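You operate a simulated robot arm through the tools that you are given. There is no shell and no other tool. Be economical: measure what you need, move in short steps, check, and stop when the job is done.

The job below is to be done with a simulated robot arm. You get a single attempt, and the scene is never put back.

TASK
Clamp the grey union, turn its nut up to the white mark, then stand it in the green tray.
Fine: not past the mark; leave the vice open.

It is judged by the outcome, as a careful person would: the job done as asked, and still so three seconds after it is handed in. It fails if anything else is knocked over, pushed out of place, dropped, spilled or broken.

THE ROBOT
A 7-joint arm with a two-finger parallel gripper, fixed in place. Base frame: the origin is at the foot of the arm, x ahead of it, y to its left, z up; the work surface is at about z = 0. Lengths are in mm, angles in rad, forces in N, time in s.
With the tool pointing down near the work surface it reaches from about 220 to 580 mm from the base axis. Its first joint turns from -1.152 to 1.152 rad. Payload 2.5 kg.
Tool frame: the origin (TCP) lies between the finger pads and is the grasp point; the fingertips stand 23 mm ahead of it; z points along the fingers, y is the line along which they close. Largest opening 94 mm; finger width 38, thickness 10; the body of the gripper, 54 by 96 mm, starts 39 mm behind the TCP.
Orientation is told as [roll, pitch, yaw] about the base's x, y, z axes, in that order, counted from this pose: with the fingers straight down and closing along the base's y, the tool's x points along the base's -x, its y along +y and its z along -z.

THE INTERFACE
- The arm moves only by the tool send_rows. Its arguments are lists of equal length, an entry for each row: "xyz": the shift along the tool's x, y, z in mm, a list of three; "rotation": the turn, a rotation vector about the tool's x, y, z in rad, a list of three; "jaw": the opening, from 0 (shut) to 1 (fully open). In form: {"xyz": [[x, y, z], ...], "rotation": [[wx, wy, wz], ...], "jaw": [jaw, ...]}. A call has 1 to 20 rows; each row shifts and turns the commanded pose from where the row before left it, along the tool's axes as they then stand. A row lasts 0.2 s, in which the tool goes at most 50 mm and 0.15 rad; a call with a longer step from one row to the next is refused whole, and so is a gripper value outside its range. Where a pose cannot be reached the arm comes as near as it can. A force on the tool above 90 N (or 10 N above the force at the start of the call, whichever is more), or a blocked arm, ends the call early, and 0.2 s more pass. The fingers move at their own pace (about 108 mm/s each) and stop on an object; they squeeze with about 34 N. The grip force told is the motor's: it shows also when the fingers shut on nothing. Time passes only in rows, and 0.2 s behind the last, so rows that do not move let the fingers close. The reply holds the time, the measured pose of the TCP, the force on the tool along the base axes, the opening and the grip force, in the units named above and with some noise.
- Cameras (640 x 400 px; columns grow to the right, rows downward): "scene" is fixed at [107.9, -399, 547.3]; the picture's right is [0.91, -0.41, 0.00], its down [-0.23, -0.50, -0.84] and it looks along [0.35, 0.76, -0.55] (base axes); focal length 298 px, centre (320, 200). "wrist" rides on the gripper at [-39, 0, -44] in the tool frame; the picture's right is [0.00, -1.00, 0.00], its down [0.97, 0.00, -0.24] and it looks along [0.24, 0.00, 0.97] (tool axes); focal length 218 px, centre (320, 200). There is no depth. A picture from a camera that has moved, and an enlarged one, comes with that camera's place and axes in the base frame and with its lens.
- get_image(camera): a new picture of that camera. It takes no simulated time.
- inspect(camera, box): a new picture of the part [left, top, right, bottom] of that camera's present view, enlarged. It takes no simulated time.
- close_job(): hands the job in; it is judged then, once.

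Work in short steps. Places have to be worked out from the pictures, the camera data and where the tool is seen: move nearer, look again, correct. Check each grasp and each placing, and mend what went wrong. You have 120 turns and 76 pictures in all, those below and enlarged ones among them. Open the gripper and draw the arm clear of the work before you hand the job in, unless the task says otherwise; then end with one line.

The tools are called by a JSON object that holds its "op" and its "data". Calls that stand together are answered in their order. send_rows: Moves the arm, as the interface text tells. Its arguments: {"type":"object","properties":{"xyz":{"type":"array","items":{"type":"array","items":{"type":"number"}}},"rotation":{"type":"array","items":{"type":"array","items":{"type":"number"}}},"jaw":{"type":"array","items":{"type":"number"}}},"required":["xyz","rotation","jaw"]} The other tools are called the same way: get_image (camera) takes a picture; inspect (camera, box) takes an enlarged picture of a part of a camera's view; close_job () hands the job in.

At the start:

```text
t: 0.0
ee_pos: [240.9, 239.4, 354.9]
ee_rot: [0.0, -0.001, 0.001]
ft_force: [-0.9, -0.3, -0.2]
opening: 94.0
finger_force: 0.0
```

scene: 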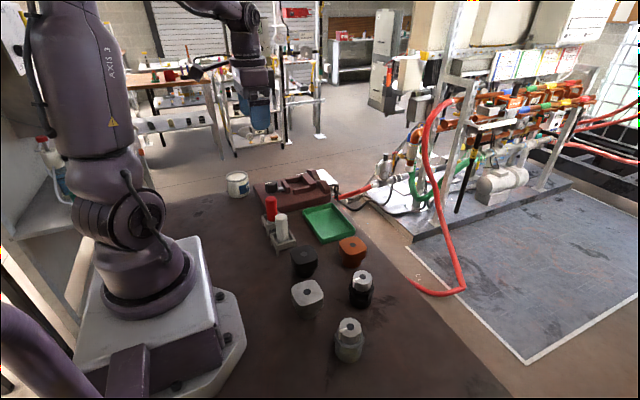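
wrist: 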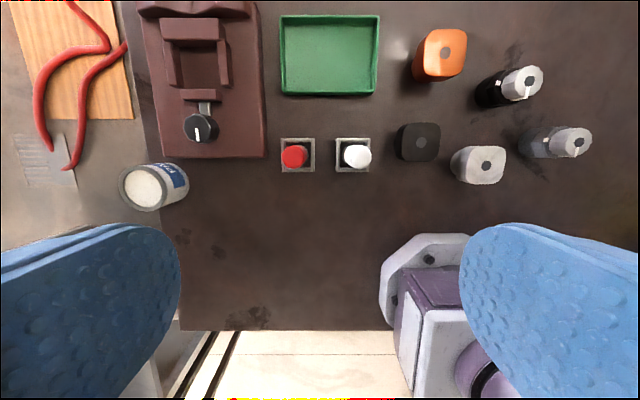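

I'll first look closer at the vice, the unions and the tray.

{"op": "inspect", "data": {"camera": "scene", "box": [220, 160, 400, 280]}}

{"op": "inspect", "data": {"camera": "scene", "box": [270, 250, 420, 370]}}

{"op": "inspect", "data": {"camera": "wrist", "box": [380, 20, 620, 200]}}

{"op": "inspect", "data": {"camera": "wrist", "box": [120, 0, 390, 200]}}

```text
3.33 times, centred on (310, 220) of scene
camera zoom: at [107.9, -399.0, 547.3], right [0.91, -0.41, 0.0], down [-0.23, -0.5, -0.84], along [0.35, 0.76, -0.55], focal length 992 px, centre (353, 133)
```

zoom: 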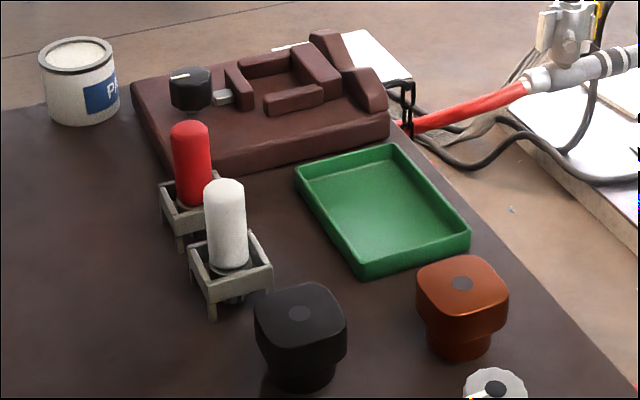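

```text
3.33 times, centred on (345, 310) of scene
camera zoom: at [107.9, -399.0, 547.3], right [0.91, -0.41, 0.0], down [-0.23, -0.5, -0.84], along [0.35, 0.76, -0.55], focal length 992 px, centre (237, -167)
```

zoom: 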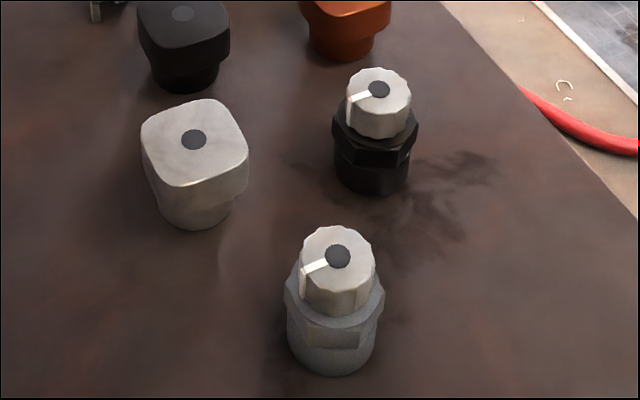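

```text
2.22 times, centred on (500, 110) of wrist
camera zoom: at [279.7, 238.5, 399.1], right [0.0, -1.0, 0.0], down [-0.97, 0.0, 0.24], along [-0.24, 0.0, -0.97], focal length 485 px, centre (-80, 400)
```

zoom: 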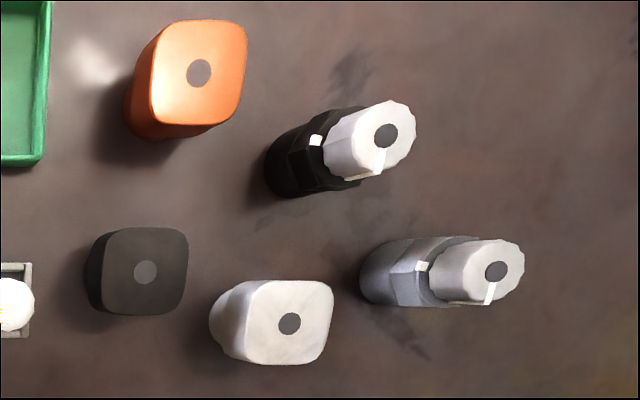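

```text
2.00 times, centred on (255, 100) of wrist
camera zoom: at [279.7, 238.5, 399.1], right [0.0, -1.0, 0.0], down [-0.97, 0.0, 0.24], along [-0.24, 0.0, -0.97], focal length 436 px, centre (450, 400)
```

zoom: 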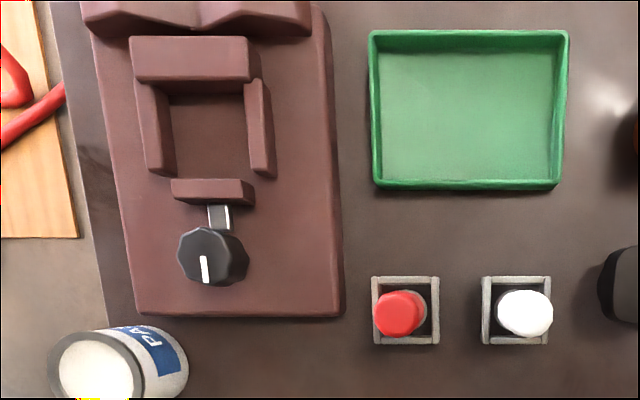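

Grey union is roughly at (285,-138), top z≈75; the vice with its knob around (307,426) and jaws near (400,427). I first go over the vice for a better look.

{"op": "send_rows", "data": {"xyz": [[-20, 30, 10], [-20, 30, 10], [-20, 30, 10], [-20, 30, 10], [0, 20, 10], [0, 0, 0]], "rotation": [[0, 0, 0], [0, 0, 0], [0, 0, 0], [0, 0, 0], [0, 0, 0], [0, 0, 0]], "jaw": [1, 1, 1, 1, 1, 1]}}

{"op": "get_image", "data": {"camera": "wrist"}}

{"op": "get_image", "data": {"camera": "scene"}}

```text
t: 1.4
ee_pos: [320.7, 379.7, 304.4]
ee_rot: [-0.001, 0.001, -0.003]
ft_force: [-0.3, -0.4, 0.2]
opening: 93.9
finger_force: 0.0
```

```text
69 pictures are left
camera wrist: at [359.5, 378.7, 347.8], right [0.0, -1.0, 0.0], down [-0.97, 0.0, 0.24], along [-0.24, 0.0, -0.97], focal length 218 px, centre (320, 200)
```

wrist: 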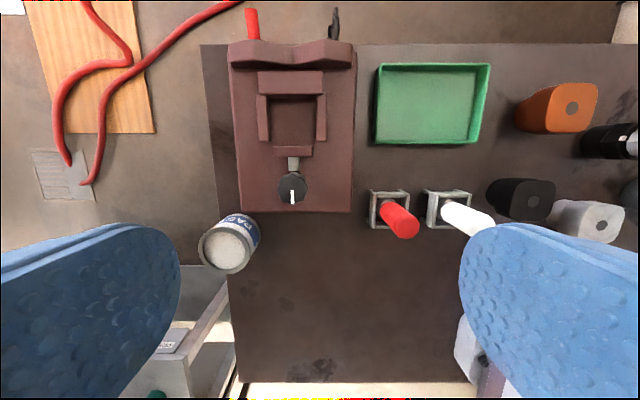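

```text
68 pictures are left
```

scene: 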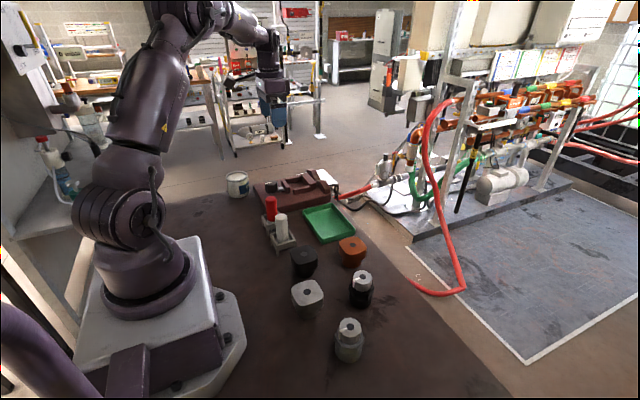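

{"op": "inspect", "data": {"camera": "wrist", "box": [220, 35, 370, 220]}}

{"op": "inspect", "data": {"camera": "scene", "box": [240, 160, 340, 220]}}

```text
2.16 times, centred on (295, 128) of wrist
camera zoom: at [359.5, 378.7, 347.8], right [0.0, -1.0, 0.0], down [-0.97, 0.0, 0.24], along [-0.24, 0.0, -0.97], focal length 472 px, centre (374, 357)
```

zoom: 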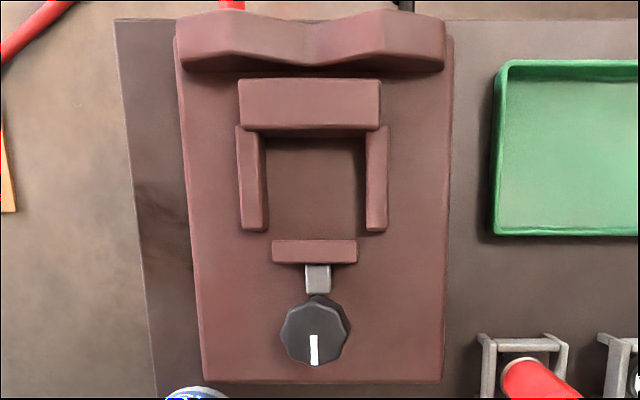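

```text
6.40 times, centred on (290, 190) of scene
camera zoom: at [107.9, -398.9, 547.3], right [0.91, -0.41, 0.0], down [-0.23, -0.5, -0.84], along [0.35, 0.76, -0.55], focal length 1905 px, centre (512, 264)
```

zoom: 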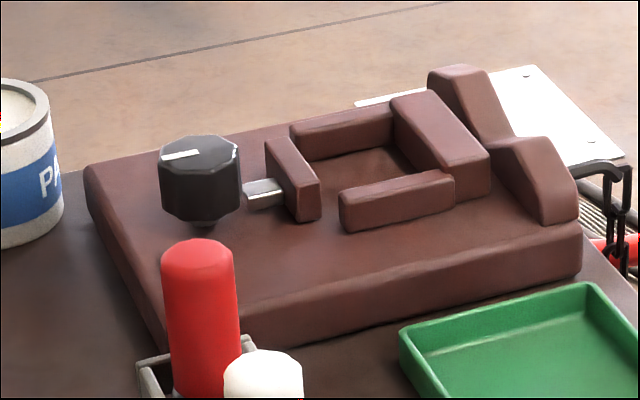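

Vice layout: pocket centre ≈(390,416), moving jaw at x≈360, knob ≈(307,415), z 40–70. Next I fly over the grey union for a close view.

{"op": "send_rows", "data": {"xyz": [[5, -40, 0], [5, -40, 0], [5, -40, 5], [5, -40, 5], [5, -40, 5], [5, -40, 10], [5, -40, 10], [0, -40, 10], [0, -40, 10], [0, -40, 10], [0, -40, 10], [0, -40, 10], [0, -38, 10], [0, 0, 0]], "rotation": [[0, 0, 0], [0, 0, 0], [0, 0, 0], [0, 0, 0], [0, 0, 0], [0, 0, 0], [0, 0, 0], [0, 0, 0], [0, 0, 0], [0, 0, 0], [0, 0, 0], [0, 0, 0], [0, 0, 0], [0, 0, 0]], "jaw": [1, 1, 1, 1, 1, 1, 1, 1, 1, 1, 1, 1, 1, 1]}}

{"op": "get_image", "data": {"camera": "wrist"}}

{"op": "inspect", "data": {"camera": "scene", "box": [300, 300, 400, 370]}}

```text
t: 4.4
ee_pos: [286.4, -138.7, 207.9]
ee_rot: [0.001, -0.002, -0.001]
ft_force: [0.4, 0.0, -0.4]
opening: 94.0
finger_force: 0.1
```

```text
65 pictures are left
camera wrist: at [325.2, -139.3, 253.6], right [0.0, -1.0, 0.0], down [-0.97, 0.0, 0.24], along [-0.24, 0.0, -0.97], focal length 218 px, centre (320, 200)
```

wrist: 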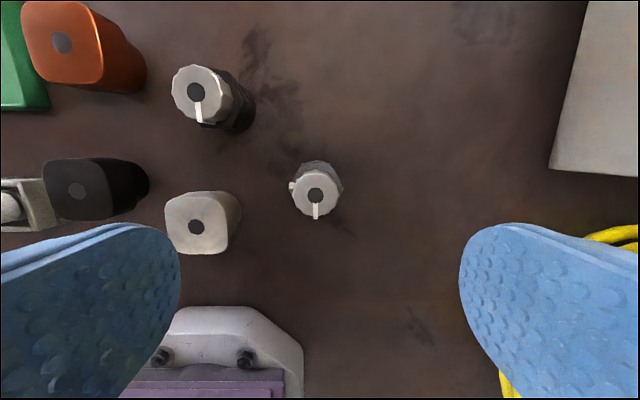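

```text
5.71 times, centred on (350, 335) of scene
camera zoom: at [107.9, -399.0, 547.3], right [0.91, -0.41, 0.0], down [-0.23, -0.5, -0.84], along [0.35, 0.76, -0.55], focal length 1701 px, centre (149, -571)
```

zoom: 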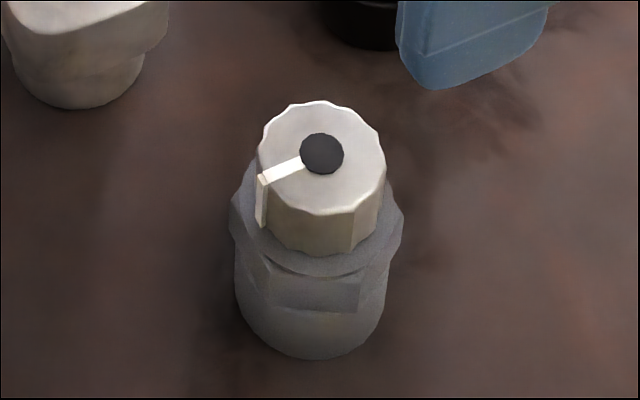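

Union is at (286,-136), cylinder 0–27, hex about 27–50, nut 50–75 mm. I look closely at hex orientation and mark.

{"op": "inspect", "data": {"camera": "wrist", "box": [270, 145, 366, 235]}}

```text
4.44 times, centred on (318, 190) of wrist
camera zoom: at [325.2, -139.3, 253.6], right [0.0, -1.0, 0.0], down [-0.97, 0.0, 0.24], along [-0.24, 0.0, -0.97], focal length 970 px, centre (329, 244)
```

zoom: 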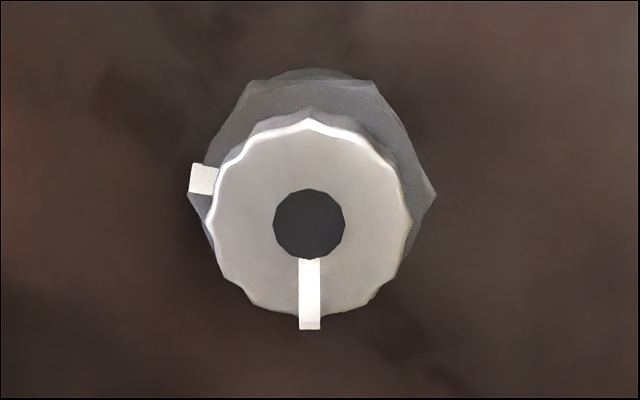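

Hex flats face ±x (vertices ±y), the mark sits near azimuth 82°, pointer at 180°: about 98° clockwise needed. I'll grip the hex flats with yaw +30° (clear of the mark), rotating first and descending partway.

{"op": "send_rows", "data": {"xyz": [[3.9, 1.7, 0], [0, 0, 0], [0, 0, 0], [0, 0, 0], [0, 0, 40], [0, 0, 40], [0, 0, 20], [0, 0, 0]], "rotation": [[0, 0, -0.131], [0, 0, -0.131], [0, 0, -0.131], [0, 0, -0.1306], [0, 0, 0], [0, 0, 0], [0, 0, 0], [0, 0, 0]], "jaw": [1, 1, 1, 1, 1, 1, 1, 1]}}

{"op": "get_image", "data": {"camera": "wrist"}}

{"op": "inspect", "data": {"camera": "scene", "box": [290, 260, 410, 370]}}

```text
t: 6.2
ee_pos: [282.5, -138.4, 109.4]
ee_rot: [-0.001, 0.0, 0.524]
ft_force: [-0.4, -0.1, 0.4]
opening: 93.9
finger_force: 0.0
```

```text
62 pictures are left
camera wrist: at [315.5, -118.1, 153.8], right [0.5, -0.87, 0.0], down [-0.84, -0.49, 0.24], along [-0.21, -0.12, -0.97], focal length 218 px, centre (320, 200)
```

wrist: 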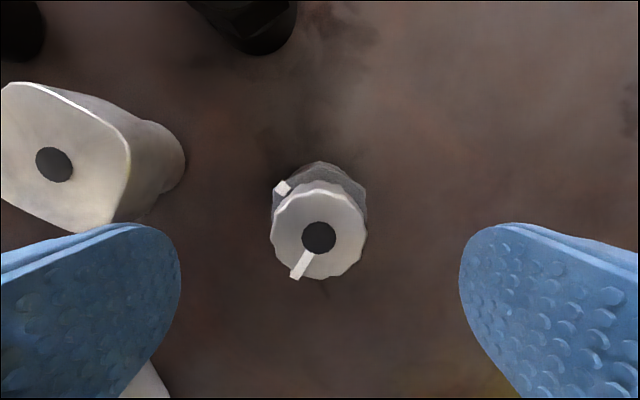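

```text
3.64 times, centred on (350, 315) of scene
camera zoom: at [107.9, -399.0, 547.3], right [0.91, -0.41, 0.0], down [-0.23, -0.5, -0.84], along [0.35, 0.76, -0.55], focal length 1082 px, centre (211, -218)
```

zoom: 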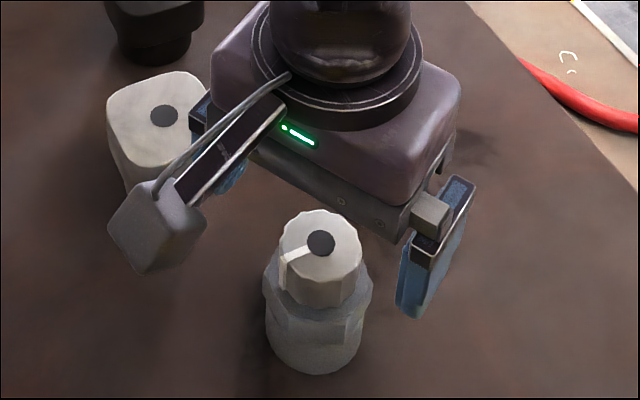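

Clearances look good; shift 1.4 mm to centre and descend to TCP z=54, then close on the hex.

{"op": "send_rows", "data": {"xyz": [[0, 1.4, 20], [0, 0, 20], [0, 0, 15.4], [0, 0, 0]], "rotation": [[0, 0, 0], [0, 0, 0], [0, 0, 0], [0, 0, 0]], "jaw": [1, 1, 1, 1]}}

{"op": "get_image", "data": {"camera": "wrist"}}

{"op": "inspect", "data": {"camera": "scene", "box": [290, 260, 410, 370]}}

```text
t: 7.2
ee_pos: [281.6, -136.6, 54.2]
ee_rot: [0.0, 0.001, 0.522]
ft_force: [-0.3, 0.6, 0.5]
opening: 93.9
finger_force: 0.0
```

```text
60 pictures are left
camera wrist: at [314.5, -117.5, 98.4], right [0.5, -0.87, 0.0], down [-0.84, -0.48, 0.24], along [-0.21, -0.12, -0.97], focal length 218 px, centre (320, 200)
```

wrist: 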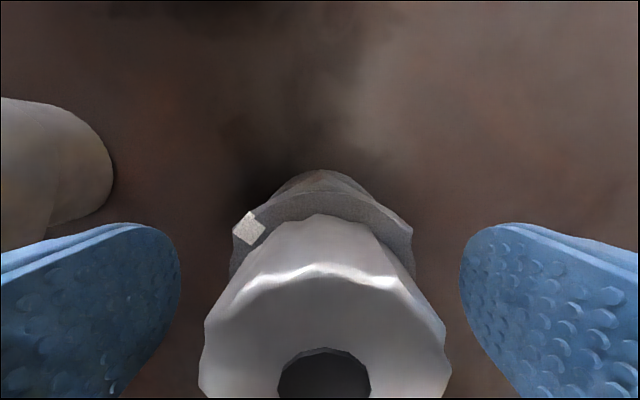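

```text
3.64 times, centred on (350, 315) of scene
camera zoom: at [107.9, -399.0, 547.3], right [0.91, -0.41, 0.0], down [-0.23, -0.5, -0.84], along [0.35, 0.76, -0.55], focal length 1082 px, centre (211, -218)
```

zoom: 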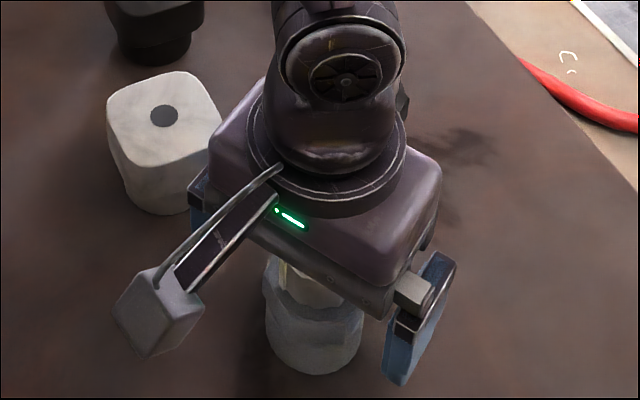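

Fingers straddle the hex; I close and let it settle.

{"op": "send_rows", "data": {"xyz": [[0, 0, 0], [0, 0, 0], [0, 0, 0], [0, 0, 0]], "rotation": [[0, 0, 0], [0, 0, 0], [0, 0, 0], [0, 0, 0]], "jaw": [0.45, 0.3, 0.3, 0.3]}}

{"op": "get_image", "data": {"camera": "wrist"}}

```text
t: 8.2
ee_pos: [281.1, -136.5, 54.7]
ee_rot: [0.001, -0.002, 0.525]
ft_force: [0.4, -0.6, -0.7]
opening: 47.4
finger_force: 34.1
```

```text
58 pictures are left
camera wrist: at [314.4, -117.4, 98.5], right [0.5, -0.87, 0.0], down [-0.84, -0.48, 0.24], along [-0.21, -0.12, -0.97], focal length 218 px, centre (320, 200)
```

wrist: 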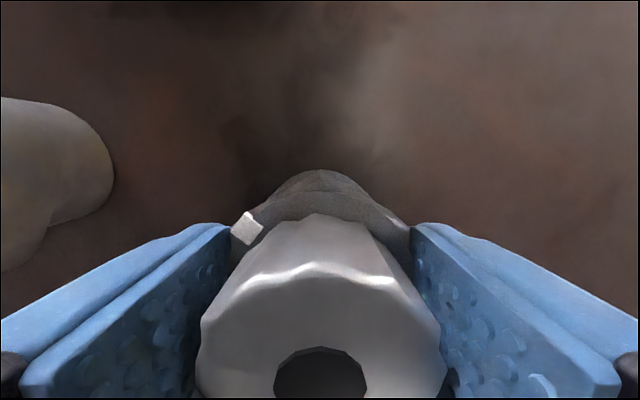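

Gripped at 47.4 mm with 34 N on the hex flats. Lift and check.

{"op": "send_rows", "data": {"xyz": [[0, 0, -10], [0, 0, -20], [0, 0, -40], [0, 0, -40], [0, 0, -40], [0, 0, 0]], "rotation": [[0, 0, 0], [0, 0, 0], [0, 0, 0], [0, 0, 0], [0, 0, 0], [0, 0, 0]], "jaw": [0.3, 0.3, 0.3, 0.3, 0.3, 0.3]}}

{"op": "inspect", "data": {"camera": "scene", "box": [290, 180, 410, 290]}}

```text
t: 9.6
ee_pos: [280.3, -135.3, 206.1]
ee_rot: [-0.001, 0.0, 0.523]
ft_force: [0.4, 0.4, -4.1]
opening: 47.2
finger_force: 33.2
```

```text
3.64 times, centred on (350, 235) of scene
camera zoom: at [107.9, -399.0, 547.3], right [0.91, -0.41, 0.0], down [-0.23, -0.5, -0.84], along [0.35, 0.76, -0.55], focal length 1082 px, centre (211, 73)
```

zoom: 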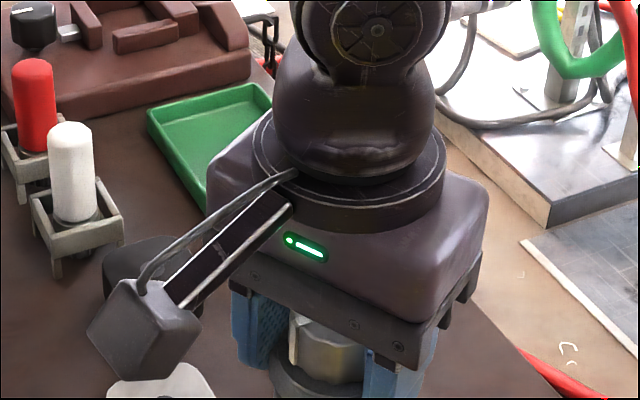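

Held firmly (4 N weight). Fly at height to above the vice pocket.

{"op": "send_rows", "data": {"xyz": [[-13, 15, 0], [-26.2, 30, 0], [-26.2, 30, 0], [-26.2, 30, 0], [-26.2, 30, 0], [-26.2, 30, 0], [-26.2, 30, 0], [-26.2, 30, 0], [-26.2, 30, 0], [-26.2, 30, 0], [-26.2, 30, 0], [-26.2, 30, 0], [-26.2, 30, 0], [-26.2, 30, 0], [-13, 15.5, 0], [0, 0, 0]], "rotation": [[0, 0, 0], [0, 0, 0], [0, 0, 0], [0, 0, 0], [0, 0, 0], [0, 0, 0], [0, 0, 0], [0, 0, 0], [0, 0, 0], [0, 0, 0], [0, 0, 0], [0, 0, 0], [0, 0, 0], [0, 0, 0], [0, 0, 0], [0, 0, 0]], "jaw": [0.3, 0.3, 0.3, 0.3, 0.3, 0.3, 0.3, 0.3, 0.3, 0.3, 0.3, 0.3, 0.3, 0.3, 0.3, 0.3]}}

{"op": "get_image", "data": {"camera": "wrist"}}

{"op": "inspect", "data": {"camera": "scene", "box": [230, 100, 350, 220]}}

```text
t: 13.0
ee_pos: [387.2, 411.4, 204.9]
ee_rot: [-0.001, 0.001, 0.523]
ft_force: [-0.3, -0.6, -5.3]
opening: 47.5
finger_force: 34.0
```

```text
56 pictures are left
camera wrist: at [421.7, 430.4, 248.9], right [0.5, -0.87, 0.0], down [-0.84, -0.48, 0.24], along [-0.21, -0.12, -0.97], focal length 218 px, centre (320, 200)
```

wrist: 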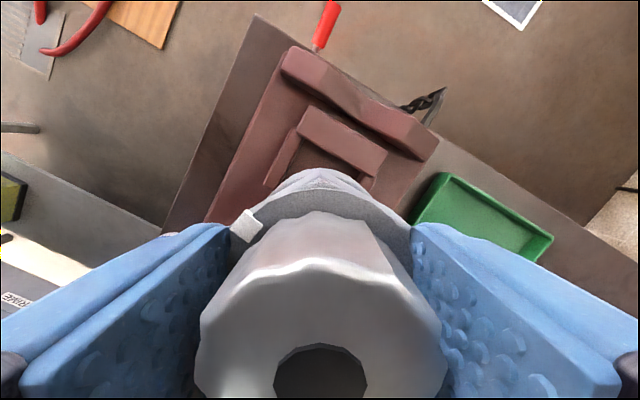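

```text
3.33 times, centred on (290, 160) of scene
camera zoom: at [107.9, -398.9, 547.3], right [0.91, -0.41, 0.0], down [-0.23, -0.5, -0.84], along [0.35, 0.76, -0.55], focal length 992 px, centre (420, 333)
```

zoom: 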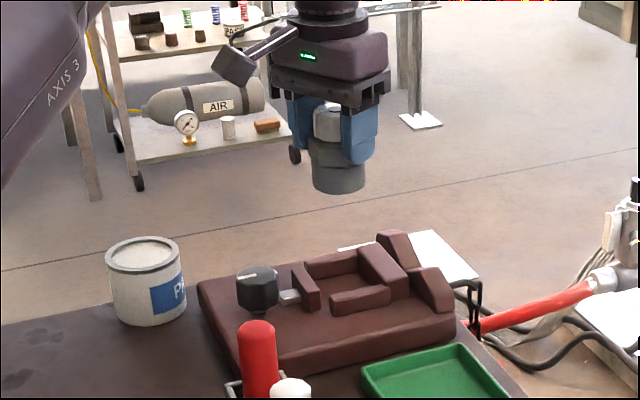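

Zoom the pocket corner to refine the alignment.

{"op": "inspect", "data": {"camera": "wrist", "box": [240, 60, 420, 200]}}

{"op": "inspect", "data": {"camera": "scene", "box": [270, 110, 370, 210]}}

```text
2.86 times, centred on (330, 130) of wrist
camera zoom: at [421.7, 430.4, 248.9], right [0.5, -0.87, 0.0], down [-0.84, -0.48, 0.24], along [-0.21, -0.12, -0.97], focal length 624 px, centre (291, 400)
```

zoom: 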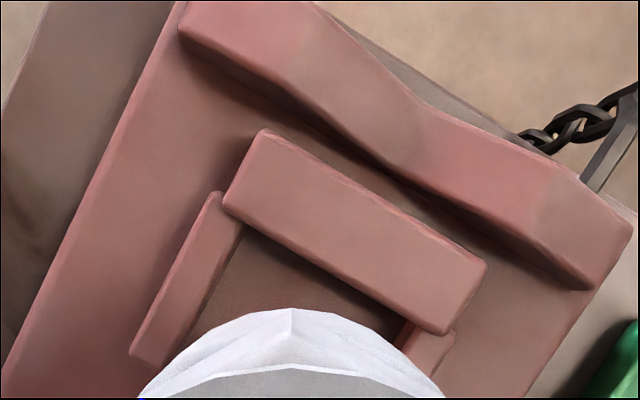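

```text
4.00 times, centred on (320, 160) of scene
camera zoom: at [107.9, -398.9, 547.3], right [0.91, -0.41, 0.0], down [-0.23, -0.5, -0.84], along [0.35, 0.76, -0.55], focal length 1191 px, centre (320, 360)
```

zoom: 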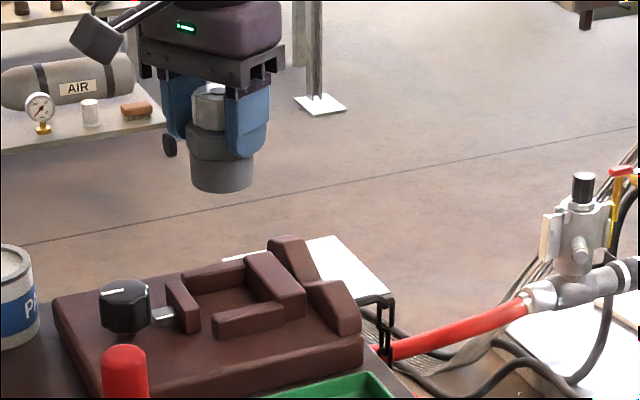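

Pocket measures x 360–420, y 384–446, centre (390,415). I adjust by (-3,+1) and descend to 110, then look.

{"op": "send_rows", "data": {"xyz": [[2.1, 2.4, 0], [0, 0, 20], [0, 0, 30], [0, 0, 30], [0, 0, 15], [0, 0, 0]], "rotation": [[0, 0, 0], [0, 0, 0], [0, 0, 0], [0, 0, 0], [0, 0, 0], [0, 0, 0]], "jaw": [0.3, 0.3, 0.3, 0.3, 0.3, 0.3]}}

{"op": "inspect", "data": {"camera": "scene", "box": [240, 130, 340, 210]}}

{"op": "get_image", "data": {"camera": "wrist"}}

```text
t: 14.4
ee_pos: [385.5, 414.0, 108.8]
ee_rot: [-0.001, 0.0, 0.525]
ft_force: [0.2, 0.5, -4.2]
opening: 47.4
finger_force: 33.7
```

```text
5.00 times, centred on (290, 170) of scene
camera zoom: at [107.9, -398.9, 547.3], right [0.91, -0.41, 0.0], down [-0.23, -0.5, -0.84], along [0.35, 0.76, -0.55], focal length 1488 px, centre (470, 350)
```

zoom: 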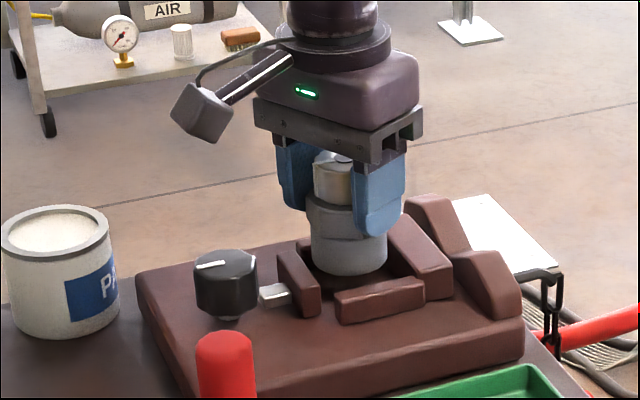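

```text
51 pictures are left
camera wrist: at [418.5, 432.0, 153.4], right [0.5, -0.87, 0.0], down [-0.84, -0.49, 0.24], along [-0.21, -0.12, -0.97], focal length 218 px, centre (320, 200)
```

wrist: 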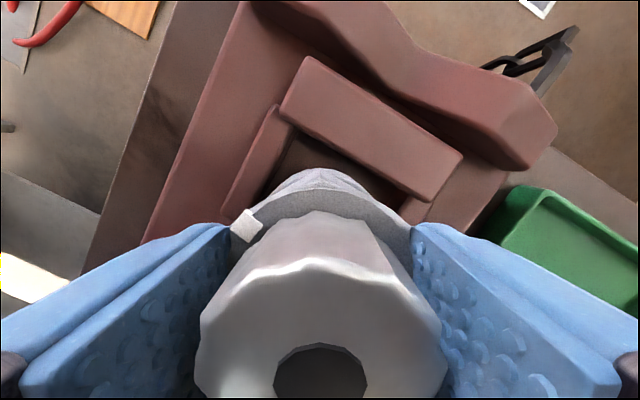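

Union base appears at about (393,414), well inside the pocket. Nudge −2 in x and lower slowly until contact.

{"op": "send_rows", "data": {"xyz": [[1.7, 1.0, 10], [0, 0, 6], [0, 0, 4], [0, 0, 3], [0, 0, 2], [0, 0, 2], [0, 0, 2], [0, 0, 2], [0, 0, 0]], "rotation": [[0, 0, 0], [0, 0, 0], [0, 0, 0], [0, 0, 0], [0, 0, 0], [0, 0, 0], [0, 0, 0], [0, 0, 0], [0, 0, 0]], "jaw": [0.3, 0.3, 0.3, 0.3, 0.3, 0.3, 0.3, 0.3, 0.3]}}

{"op": "inspect", "data": {"camera": "scene", "box": [240, 140, 340, 220]}}

```text
t: 16.4
ee_pos: [386.5, 413.2, 83.4]
ee_rot: [0.002, -0.007, 0.521]
ft_force: [-8.6, -11.8, 46.6]
opening: 47.5
finger_force: 34.1
```

```text
5.00 times, centred on (290, 180) of scene
camera zoom: at [107.7, -399.2, 547.2], right [0.91, -0.41, 0.0], down [-0.23, -0.5, -0.84], along [0.35, 0.76, -0.55], focal length 1488 px, centre (470, 300)
```

zoom: 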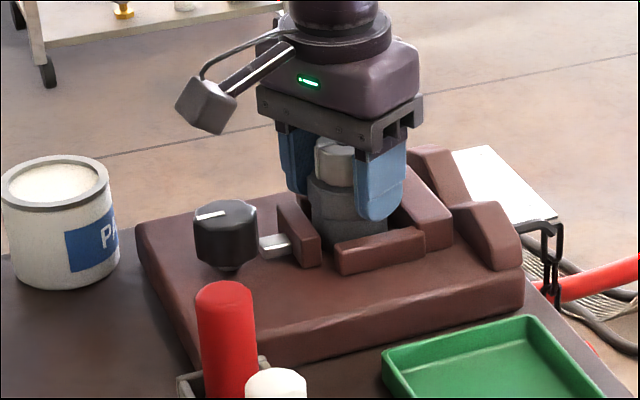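

Contact at TCP z≈83 (union base ≈29). I relieve the press and check where it rests.

{"op": "send_rows", "data": {"xyz": [[0, 0, -5], [0, 0, 0]], "rotation": [[0, 0, 0], [0, 0, 0]], "jaw": [0.3, 0.3]}}

{"op": "inspect", "data": {"camera": "scene", "box": [280, 165, 330, 205]}}

{"op": "inspect", "data": {"camera": "wrist", "box": [180, 20, 500, 260]}}

```text
t: 17.0
ee_pos: [385.1, 412.3, 84.5]
ee_rot: [0.002, -0.003, 0.524]
ft_force: [4.8, 3.0, 11.2]
opening: 47.0
finger_force: 33.7
```

```text
10.00 times, centred on (305, 185) of scene
camera zoom: at [107.8, -399.0, 547.3], right [0.91, -0.41, 0.0], down [-0.23, -0.5, -0.84], along [0.35, 0.76, -0.55], focal length 2977 px, centre (470, 350)
```

zoom: 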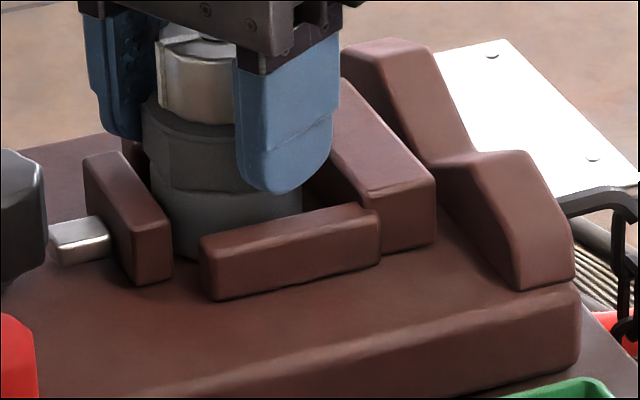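

```text
1.67 times, centred on (340, 140) of wrist
camera zoom: at [417.6, 431.9, 128.0], right [0.5, -0.87, 0.0], down [-0.84, -0.49, 0.24], along [-0.21, -0.12, -0.97], focal length 364 px, centre (287, 300)
```

zoom: 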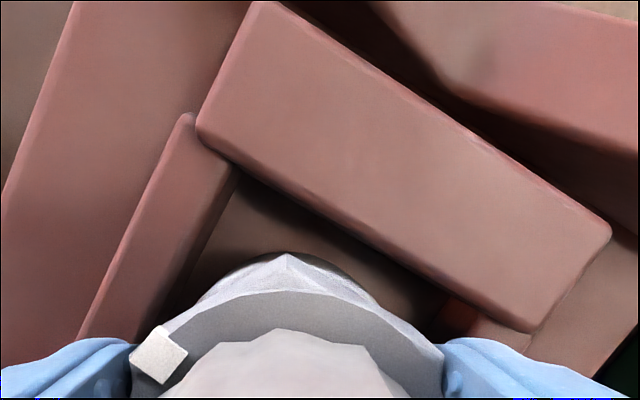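

The union stands on the pocket floor between the walls. Release and rise straight up.

{"op": "send_rows", "data": {"xyz": [[0, 0, -0.5], [0, 0, 0], [0, 0, 0], [0, 0, -20], [0, 0, -40], [0, 0, -40], [0, 0, 0]], "rotation": [[0, 0, 0], [0, 0, 0], [0, 0, 0], [0, 0, 0], [0, 0, 0], [0, 0, 0], [0, 0, 0]], "jaw": [0.6, 0.8, 0.8, 0.8, 0.8, 0.8, 0.8]}}

{"op": "get_image", "data": {"camera": "wrist"}}

{"op": "inspect", "data": {"camera": "scene", "box": [250, 150, 340, 210]}}

```text
t: 18.6
ee_pos: [384.2, 412.9, 184.7]
ee_rot: [0.001, -0.001, 0.524]
ft_force: [-0.1, 0.5, 0.3]
opening: 75.2
finger_force: 0.1
```

```text
47 pictures are left
camera wrist: at [418.0, 431.5, 229.0], right [0.5, -0.87, 0.0], down [-0.84, -0.48, 0.24], along [-0.21, -0.12, -0.97], focal length 218 px, centre (320, 200)
```

wrist: 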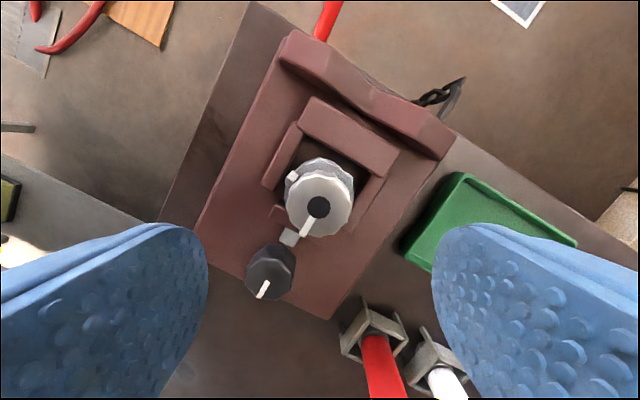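

```text
6.67 times, centred on (295, 180) of scene
camera zoom: at [107.9, -399.0, 547.3], right [0.91, -0.41, 0.0], down [-0.23, -0.5, -0.84], along [0.35, 0.76, -0.55], focal length 1984 px, centre (487, 333)
```

zoom: 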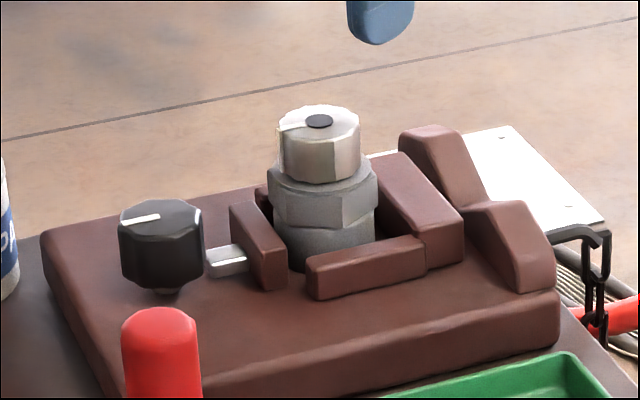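

Union stands well in the pocket. Now over the vice knob (~(309.5,415.5), top z≈72), with reduced opening so the fingers clear the moving jaw.

{"op": "send_rows", "data": {"xyz": [[31.7, 19.8, 0], [31.7, 19.8, 0], [0, 0, 20], [0, 0, 30], [0, 0, 0]], "rotation": [[0, 0, 0], [0, 0, 0], [0, 0, 0.084], [0, 0, 0], [0, 0, 0]], "jaw": [0.8, 0.65, 0.65, 0.65, 0.65]}}

{"op": "get_image", "data": {"camera": "wrist"}}

{"op": "inspect", "data": {"camera": "scene", "box": [230, 130, 330, 210]}}

```text
t: 19.8
ee_pos: [308.7, 416.0, 132.2]
ee_rot: [0.001, -0.001, 0.438]
ft_force: [-0.4, 0.6, 0.2]
opening: 60.8
finger_force: 0.1
```

```text
45 pictures are left
camera wrist: at [343.9, 431.8, 177.4], right [0.42, -0.91, 0.0], down [-0.88, -0.41, 0.24], along [-0.22, -0.1, -0.97], focal length 218 px, centre (320, 200)
```

wrist: 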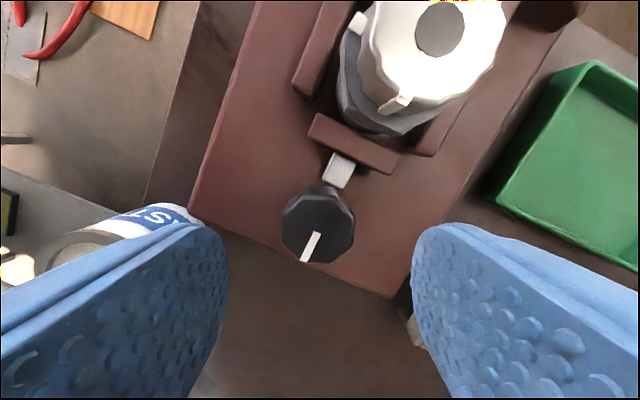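

```text
5.00 times, centred on (280, 170) of scene
camera zoom: at [107.9, -399.0, 547.3], right [0.91, -0.41, 0.0], down [-0.23, -0.5, -0.84], along [0.35, 0.76, -0.55], focal length 1488 px, centre (520, 350)
```

zoom: 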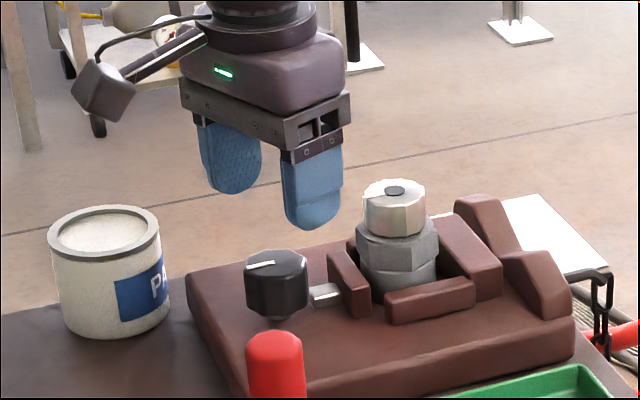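

Knob well centred between the fingers. Descend to TCP z=75 and close on the knob.

{"op": "send_rows", "data": {"xyz": [[0.5, 0, 20], [0, 0, 20], [0, 0, 10], [0, 0, 7], [0, 0, 0], [0, 0, 0], [0, 0, 0]], "rotation": [[0, 0, 0], [0, 0, 0], [0, 0, 0], [0, 0, 0], [0, 0, 0], [0, 0, 0], [0, 0, 0]], "jaw": [0.65, 0.65, 0.65, 0.65, 0.35, 0.3, 0.3]}}

{"op": "get_image", "data": {"camera": "wrist"}}

```text
t: 21.4
ee_pos: [307.7, 417.0, 76.9]
ee_rot: [0.004, -0.001, 0.44]
ft_force: [-1.7, 17.9, -7.6]
opening: 39.5
finger_force: 44.9
```

```text
43 pictures are left
camera wrist: at [342.8, 432.5, 120.8], right [0.43, -0.9, 0.0], down [-0.88, -0.41, 0.24], along [-0.22, -0.1, -0.97], focal length 218 px, centre (320, 200)
```

wrist: 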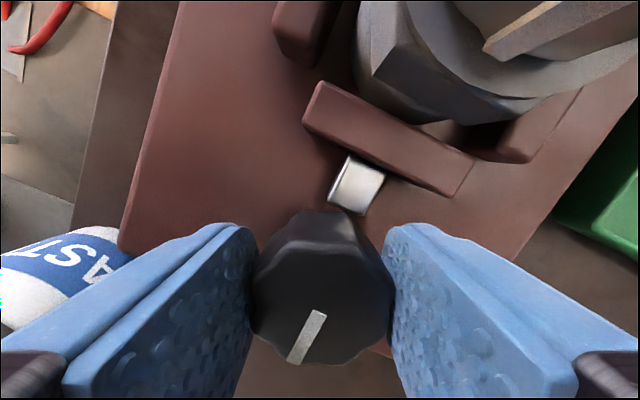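

Gripped on the knob (39.5 mm). Turn clockwise 0.6 rad as a trial and watch the jaw.

{"op": "send_rows", "data": {"xyz": [[0, 1, 0], [0, 0, 0], [0, 0, 0], [0, 0, 0], [0, 0, 0], [0, 0, 0], [0, 0, 0]], "rotation": [[0, 0, 0], [0, 0, 0.12], [0, 0, 0.12], [0, 0, 0.12], [0, 0, 0.12], [0, 0, 0.12], [0, 0, 0]], "jaw": [0.3, 0.3, 0.3, 0.3, 0.3, 0.3, 0.3]}}

{"op": "get_image", "data": {"camera": "wrist"}}

```text
t: 23.0
ee_pos: [308.6, 414.7, 78.0]
ee_rot: [-0.003, 0.0, -0.166]
ft_force: [-8.4, -3.4, -1.5]
opening: 39.4
finger_force: 45.1
```

```text
42 pictures are left
camera wrist: at [346.4, 407.9, 120.8], right [-0.16, -0.99, 0.0], down [-0.96, 0.16, 0.24], along [-0.24, 0.04, -0.97], focal length 218 px, centre (320, 200)
```

wrist: 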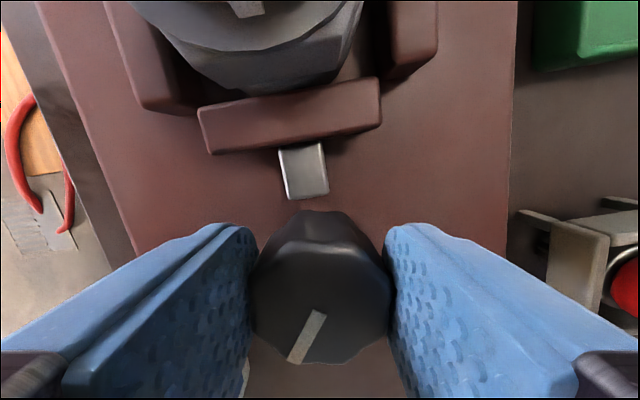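

Clockwise closes: the jaw advanced. Continue turning.

{"op": "send_rows", "data": {"xyz": [[0, 0, 0], [0, 0, 0], [0, 0, 0], [0, 0, 0], [0, 0, 0]], "rotation": [[0, 0, 0.12], [0, 0, 0.12], [0, 0, 0.12], [0, 0, 0.12], [0, 0, 0]], "jaw": [0.3, 0.3, 0.3, 0.3, 0.3]}}

{"op": "get_image", "data": {"camera": "wrist"}}

{"op": "inspect", "data": {"camera": "scene", "box": [250, 150, 340, 210]}}

```text
t: 24.2
ee_pos: [307.7, 413.2, 76.9]
ee_rot: [-0.012, -0.002, -0.644]
ft_force: [-15.7, -34.1, 17.0]
opening: 39.7
finger_force: 45.3
```

```text
41 pictures are left
camera wrist: at [338.9, 389.5, 120.8], right [-0.6, -0.8, 0.01], down [-0.77, 0.59, 0.24], along [-0.2, 0.13, -0.97], focal length 218 px, centre (320, 200)
```

wrist: 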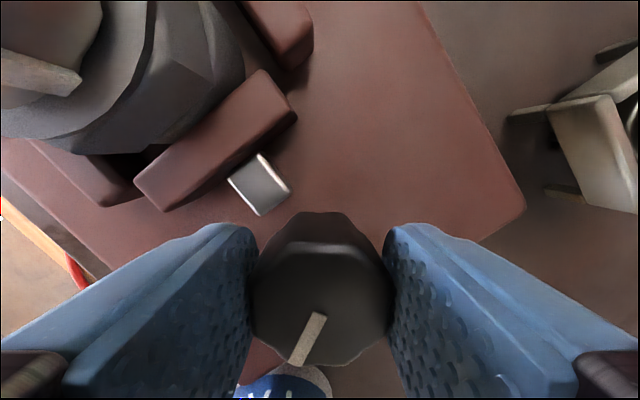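

```text
6.67 times, centred on (295, 180) of scene
camera zoom: at [107.8, -399.0, 547.3], right [0.91, -0.41, 0.0], down [-0.23, -0.5, -0.84], along [0.35, 0.76, -0.55], focal length 1984 px, centre (487, 333)
```

zoom: 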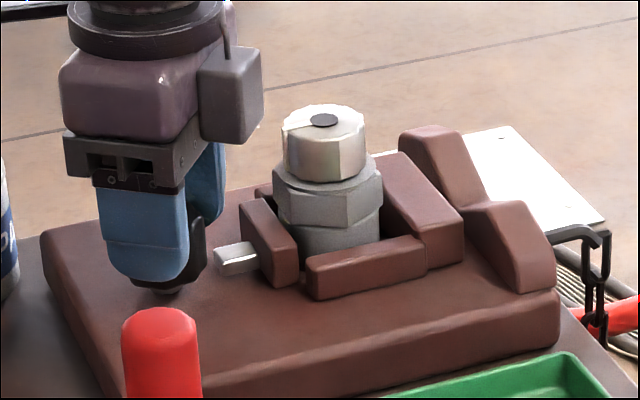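

Lateral force is building; I open, rotate back and re-centre before the next bite.

{"op": "send_rows", "data": {"xyz": [[0, 0, 0], [0, 0, 0], [0, 0, -3], [0, 0, 0], [0, 0, 0], [0, 0, 0], [0, 0, 0], [0, 0, 0], [0, 0, 0], [0, 0, 0], [0, 0, 0]], "rotation": [[0, 0, 0], [0, 0, 0], [0, 0, 0], [0, 0, -0.145], [0, 0, -0.145], [0, 0, -0.145], [0, 0, -0.145], [0, 0, -0.145], [0, 0, -0.145], [0, 0, -0.145], [0, 0, 0]], "jaw": [0.55, 0.6, 0.6, 0.6, 0.6, 0.6, 0.6, 0.6, 0.6, 0.6, 0.6]}}

{"op": "get_image", "data": {"camera": "wrist"}}

```text
t: 26.6
ee_pos: [307.2, 416.0, 79.9]
ee_rot: [-0.001, -0.001, 0.374]
ft_force: [-0.3, 0.2, -0.2]
opening: 56.7
finger_force: 0.0
```

```text
39 pictures are left
camera wrist: at [344.1, 429.3, 124.2], right [0.37, -0.93, 0.0], down [-0.9, -0.36, 0.24], along [-0.22, -0.09, -0.97], focal length 218 px, centre (320, 200)
```

wrist: 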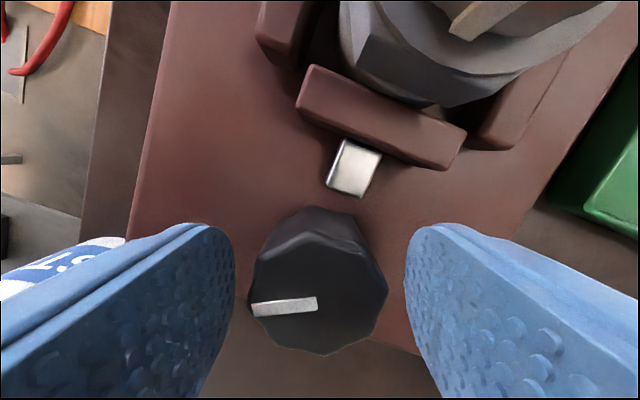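

Knob held its turn. Re-grip and continue.

{"op": "send_rows", "data": {"xyz": [[0, 0, 3], [0, 0, 0], [0, 0, 0], [0, 0, 0]], "rotation": [[0, 0, 0], [0, 0, 0], [0, 0, 0], [0, 0, 0]], "jaw": [0.6, 0.35, 0.3, 0.3]}}

```text
t: 27.6
ee_pos: [306.6, 416.1, 76.2]
ee_rot: [0.002, -0.001, 0.373]
ft_force: [0.7, 9.6, -4.2]
opening: 39.3
finger_force: 45.1
```

{"op": "send_rows", "data": {"xyz": [[0, 0.3, 0], [0, 0, 0], [0, 0, 0], [0, 0, 0], [0, 0, 0]], "rotation": [[0, 0, 0.12], [0, 0, 0.12], [0, 0, 0.12], [0, 0, 0.12], [0, 0, 0]], "jaw": [0.3, 0.3, 0.3, 0.3, 0.3]}}

{"op": "get_image", "data": {"camera": "wrist"}}

```text
t: 28.8
ee_pos: [308.6, 413.4, 77.1]
ee_rot: [-0.004, 0.001, -0.109]
ft_force: [-8.7, -14.9, 16.7]
opening: 39.4
finger_force: 44.9
```

```text
38 pictures are left
camera wrist: at [346.5, 410.1, 121.3], right [-0.11, -0.99, 0.0], down [-0.96, 0.11, 0.24], along [-0.24, 0.02, -0.97], focal length 218 px, centre (320, 200)
```

wrist: 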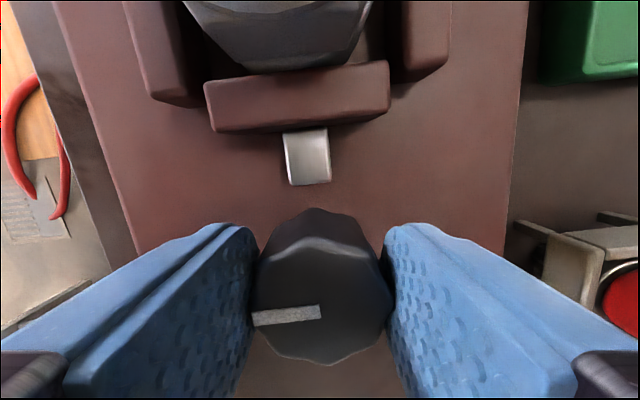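

{"op": "send_rows", "data": {"xyz": [[0, 0, 0], [0, 0, 0], [0, 0, 0], [0, 0, 0], [0, 0, 0]], "rotation": [[0, 0, 0.12], [0, 0, 0.12], [0, 0, 0.12], [0, 0, 0.12], [0, 0, 0]], "jaw": [0.3, 0.3, 0.3, 0.3, 0.3]}}

{"op": "get_image", "data": {"camera": "wrist"}}

{"op": "inspect", "data": {"camera": "scene", "box": [250, 150, 340, 210]}}

```text
t: 30.0
ee_pos: [307.6, 411.6, 75.4]
ee_rot: [-0.011, -0.004, -0.591]
ft_force: [-4.2, -42.9, 21.5]
opening: 38.6
finger_force: 44.8
```

```text
37 pictures are left
camera wrist: at [341.3, 390.6, 120.7], right [-0.56, -0.83, 0.01], down [-0.81, 0.54, 0.24], along [-0.2, 0.12, -0.97], focal length 218 px, centre (320, 200)
```

wrist: 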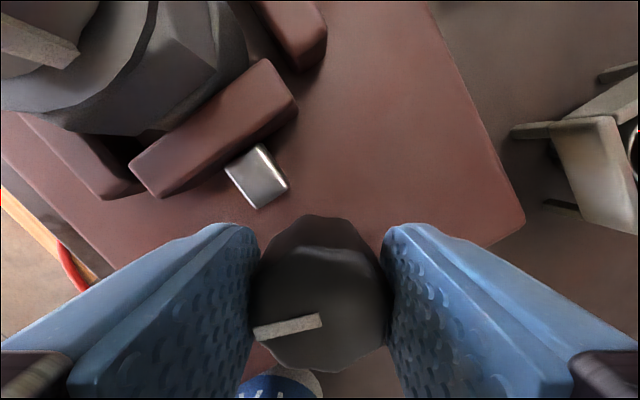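

```text
6.67 times, centred on (295, 180) of scene
camera zoom: at [107.8, -399.1, 547.3], right [0.91, -0.41, 0.0], down [-0.23, -0.5, -0.84], along [0.35, 0.76, -0.55], focal length 1984 px, centre (487, 333)
```

zoom: 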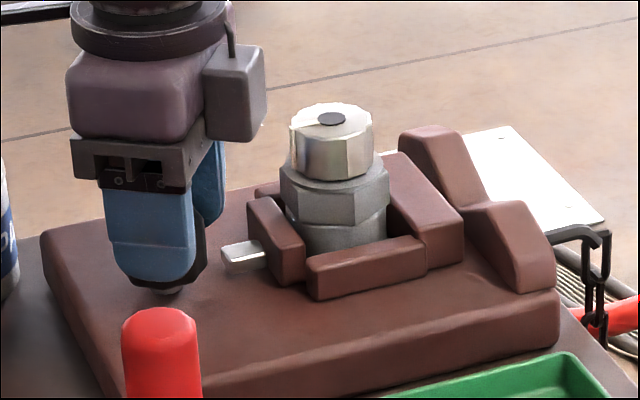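

Jaw is now pushing the union toward the back block. The drift shows the knob axis nearer (304,413.5); I re-centre there for the next bite.

{"op": "send_rows", "data": {"xyz": [[0, 0, 0], [0, 0, 0], [0, 0, -3], [0, 0, 0], [0, 0, 0], [0, 0, 0], [0, 0, 0], [0, 0, 0], [0, 0, 0], [0, 0, 0], [3.8, -1, 0], [0, 0, 0]], "rotation": [[0, 0, 0], [0, 0, 0], [0, 0, 0], [0, 0, -0.145], [0, 0, -0.145], [0, 0, -0.145], [0, 0, -0.145], [0, 0, -0.145], [0, 0, -0.145], [0, 0, -0.145], [0, 0, 0], [0, 0, 0]], "jaw": [0.55, 0.6, 0.6, 0.6, 0.6, 0.6, 0.6, 0.6, 0.6, 0.6, 0.6, 0.6]}}

{"op": "get_image", "data": {"camera": "wrist"}}

```text
t: 32.6
ee_pos: [304.9, 413.6, 80.3]
ee_rot: [0.0, 0.001, 0.429]
ft_force: [-0.1, 0.1, -0.4]
opening: 56.4
finger_force: 0.1
```

```text
35 pictures are left
camera wrist: at [340.1, 429.4, 124.1], right [0.42, -0.91, 0.0], down [-0.88, -0.4, 0.24], along [-0.22, -0.1, -0.97], focal length 218 px, centre (320, 200)
```

wrist: 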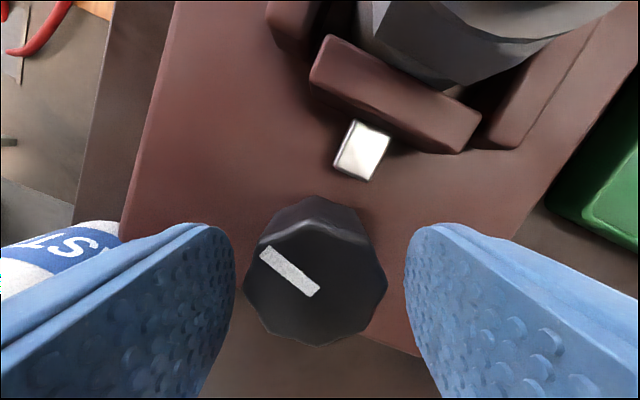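

{"op": "send_rows", "data": {"xyz": [[0, 1.3, 3], [0, 0, 0], [0, 0, 0], [0, 0, 0], [0, 0, 0], [0, 0, 0], [0, 0, 0], [0, 0, 0]], "rotation": [[0, 0, 0], [0, 0, 0], [0, 0, 0], [0, 0, 0], [0, 0, 0.1], [0, 0, 0.1], [0, 0, 0.1], [0, 0, 0]], "jaw": [0.6, 0.35, 0.3, 0.3, 0.3, 0.3, 0.3, 0.3]}}

{"op": "get_image", "data": {"camera": "wrist"}}

{"op": "inspect", "data": {"camera": "scene", "box": [280, 160, 340, 200]}}

```text
t: 34.4
ee_pos: [304.5, 415.0, 77.2]
ee_rot: [0.0, -0.001, 0.127]
ft_force: [-3.3, 3.8, -3.2]
opening: 39.8
finger_force: 45.6
```

```text
34 pictures are left
camera wrist: at [342.3, 419.4, 120.9], right [0.13, -0.99, 0.0], down [-0.96, -0.12, 0.24], along [-0.24, -0.03, -0.97], focal length 218 px, centre (320, 200)
```

wrist: 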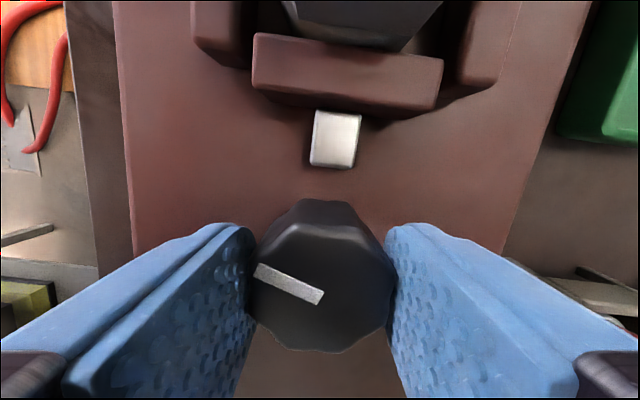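

```text
10.00 times, centred on (310, 180) of scene
camera zoom: at [107.9, -398.9, 547.3], right [0.91, -0.41, 0.0], down [-0.23, -0.5, -0.84], along [0.35, 0.76, -0.55], focal length 2977 px, centre (420, 400)
```

zoom: 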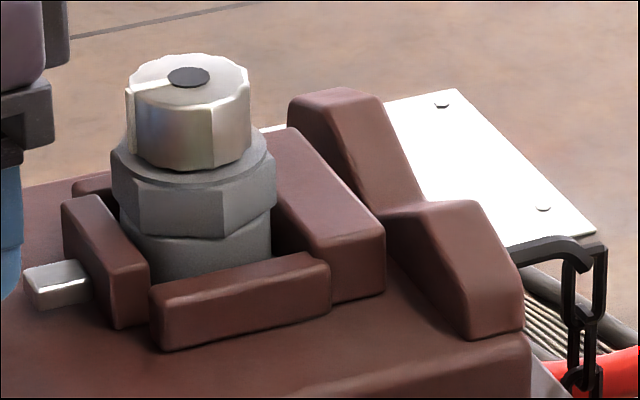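

Forces are low now; continue turning.

{"op": "send_rows", "data": {"xyz": [[0, 0, 0], [0, 0, 0], [0, 0, 0], [0, 0, 0], [0, 0, 0]], "rotation": [[0, 0, 0.1], [0, 0, 0.1], [0, 0, 0.1], [0, 0, 0.1], [0, 0, 0]], "jaw": [0.3, 0.3, 0.3, 0.3, 0.3]}}

{"op": "get_image", "data": {"camera": "wrist"}}

```text
t: 35.6
ee_pos: [305.7, 414.4, 78.1]
ee_rot: [0.003, -0.002, -0.272]
ft_force: [-1.0, 4.0, 4.9]
opening: 39.5
finger_force: 45.2
```

```text
32 pictures are left
camera wrist: at [341.9, 404.0, 121.8], right [-0.27, -0.96, 0.0], down [-0.94, 0.26, 0.24], along [-0.23, 0.07, -0.97], focal length 218 px, centre (320, 200)
```

wrist: 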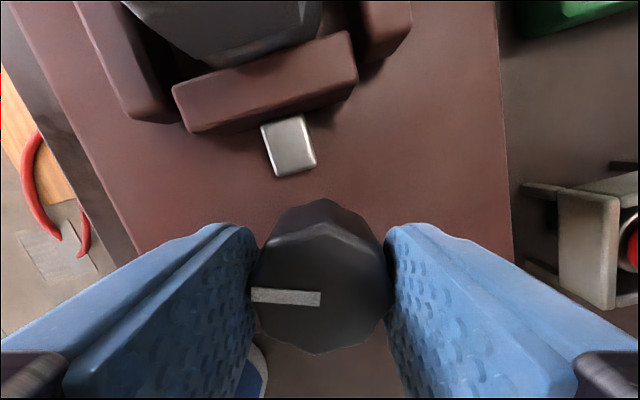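

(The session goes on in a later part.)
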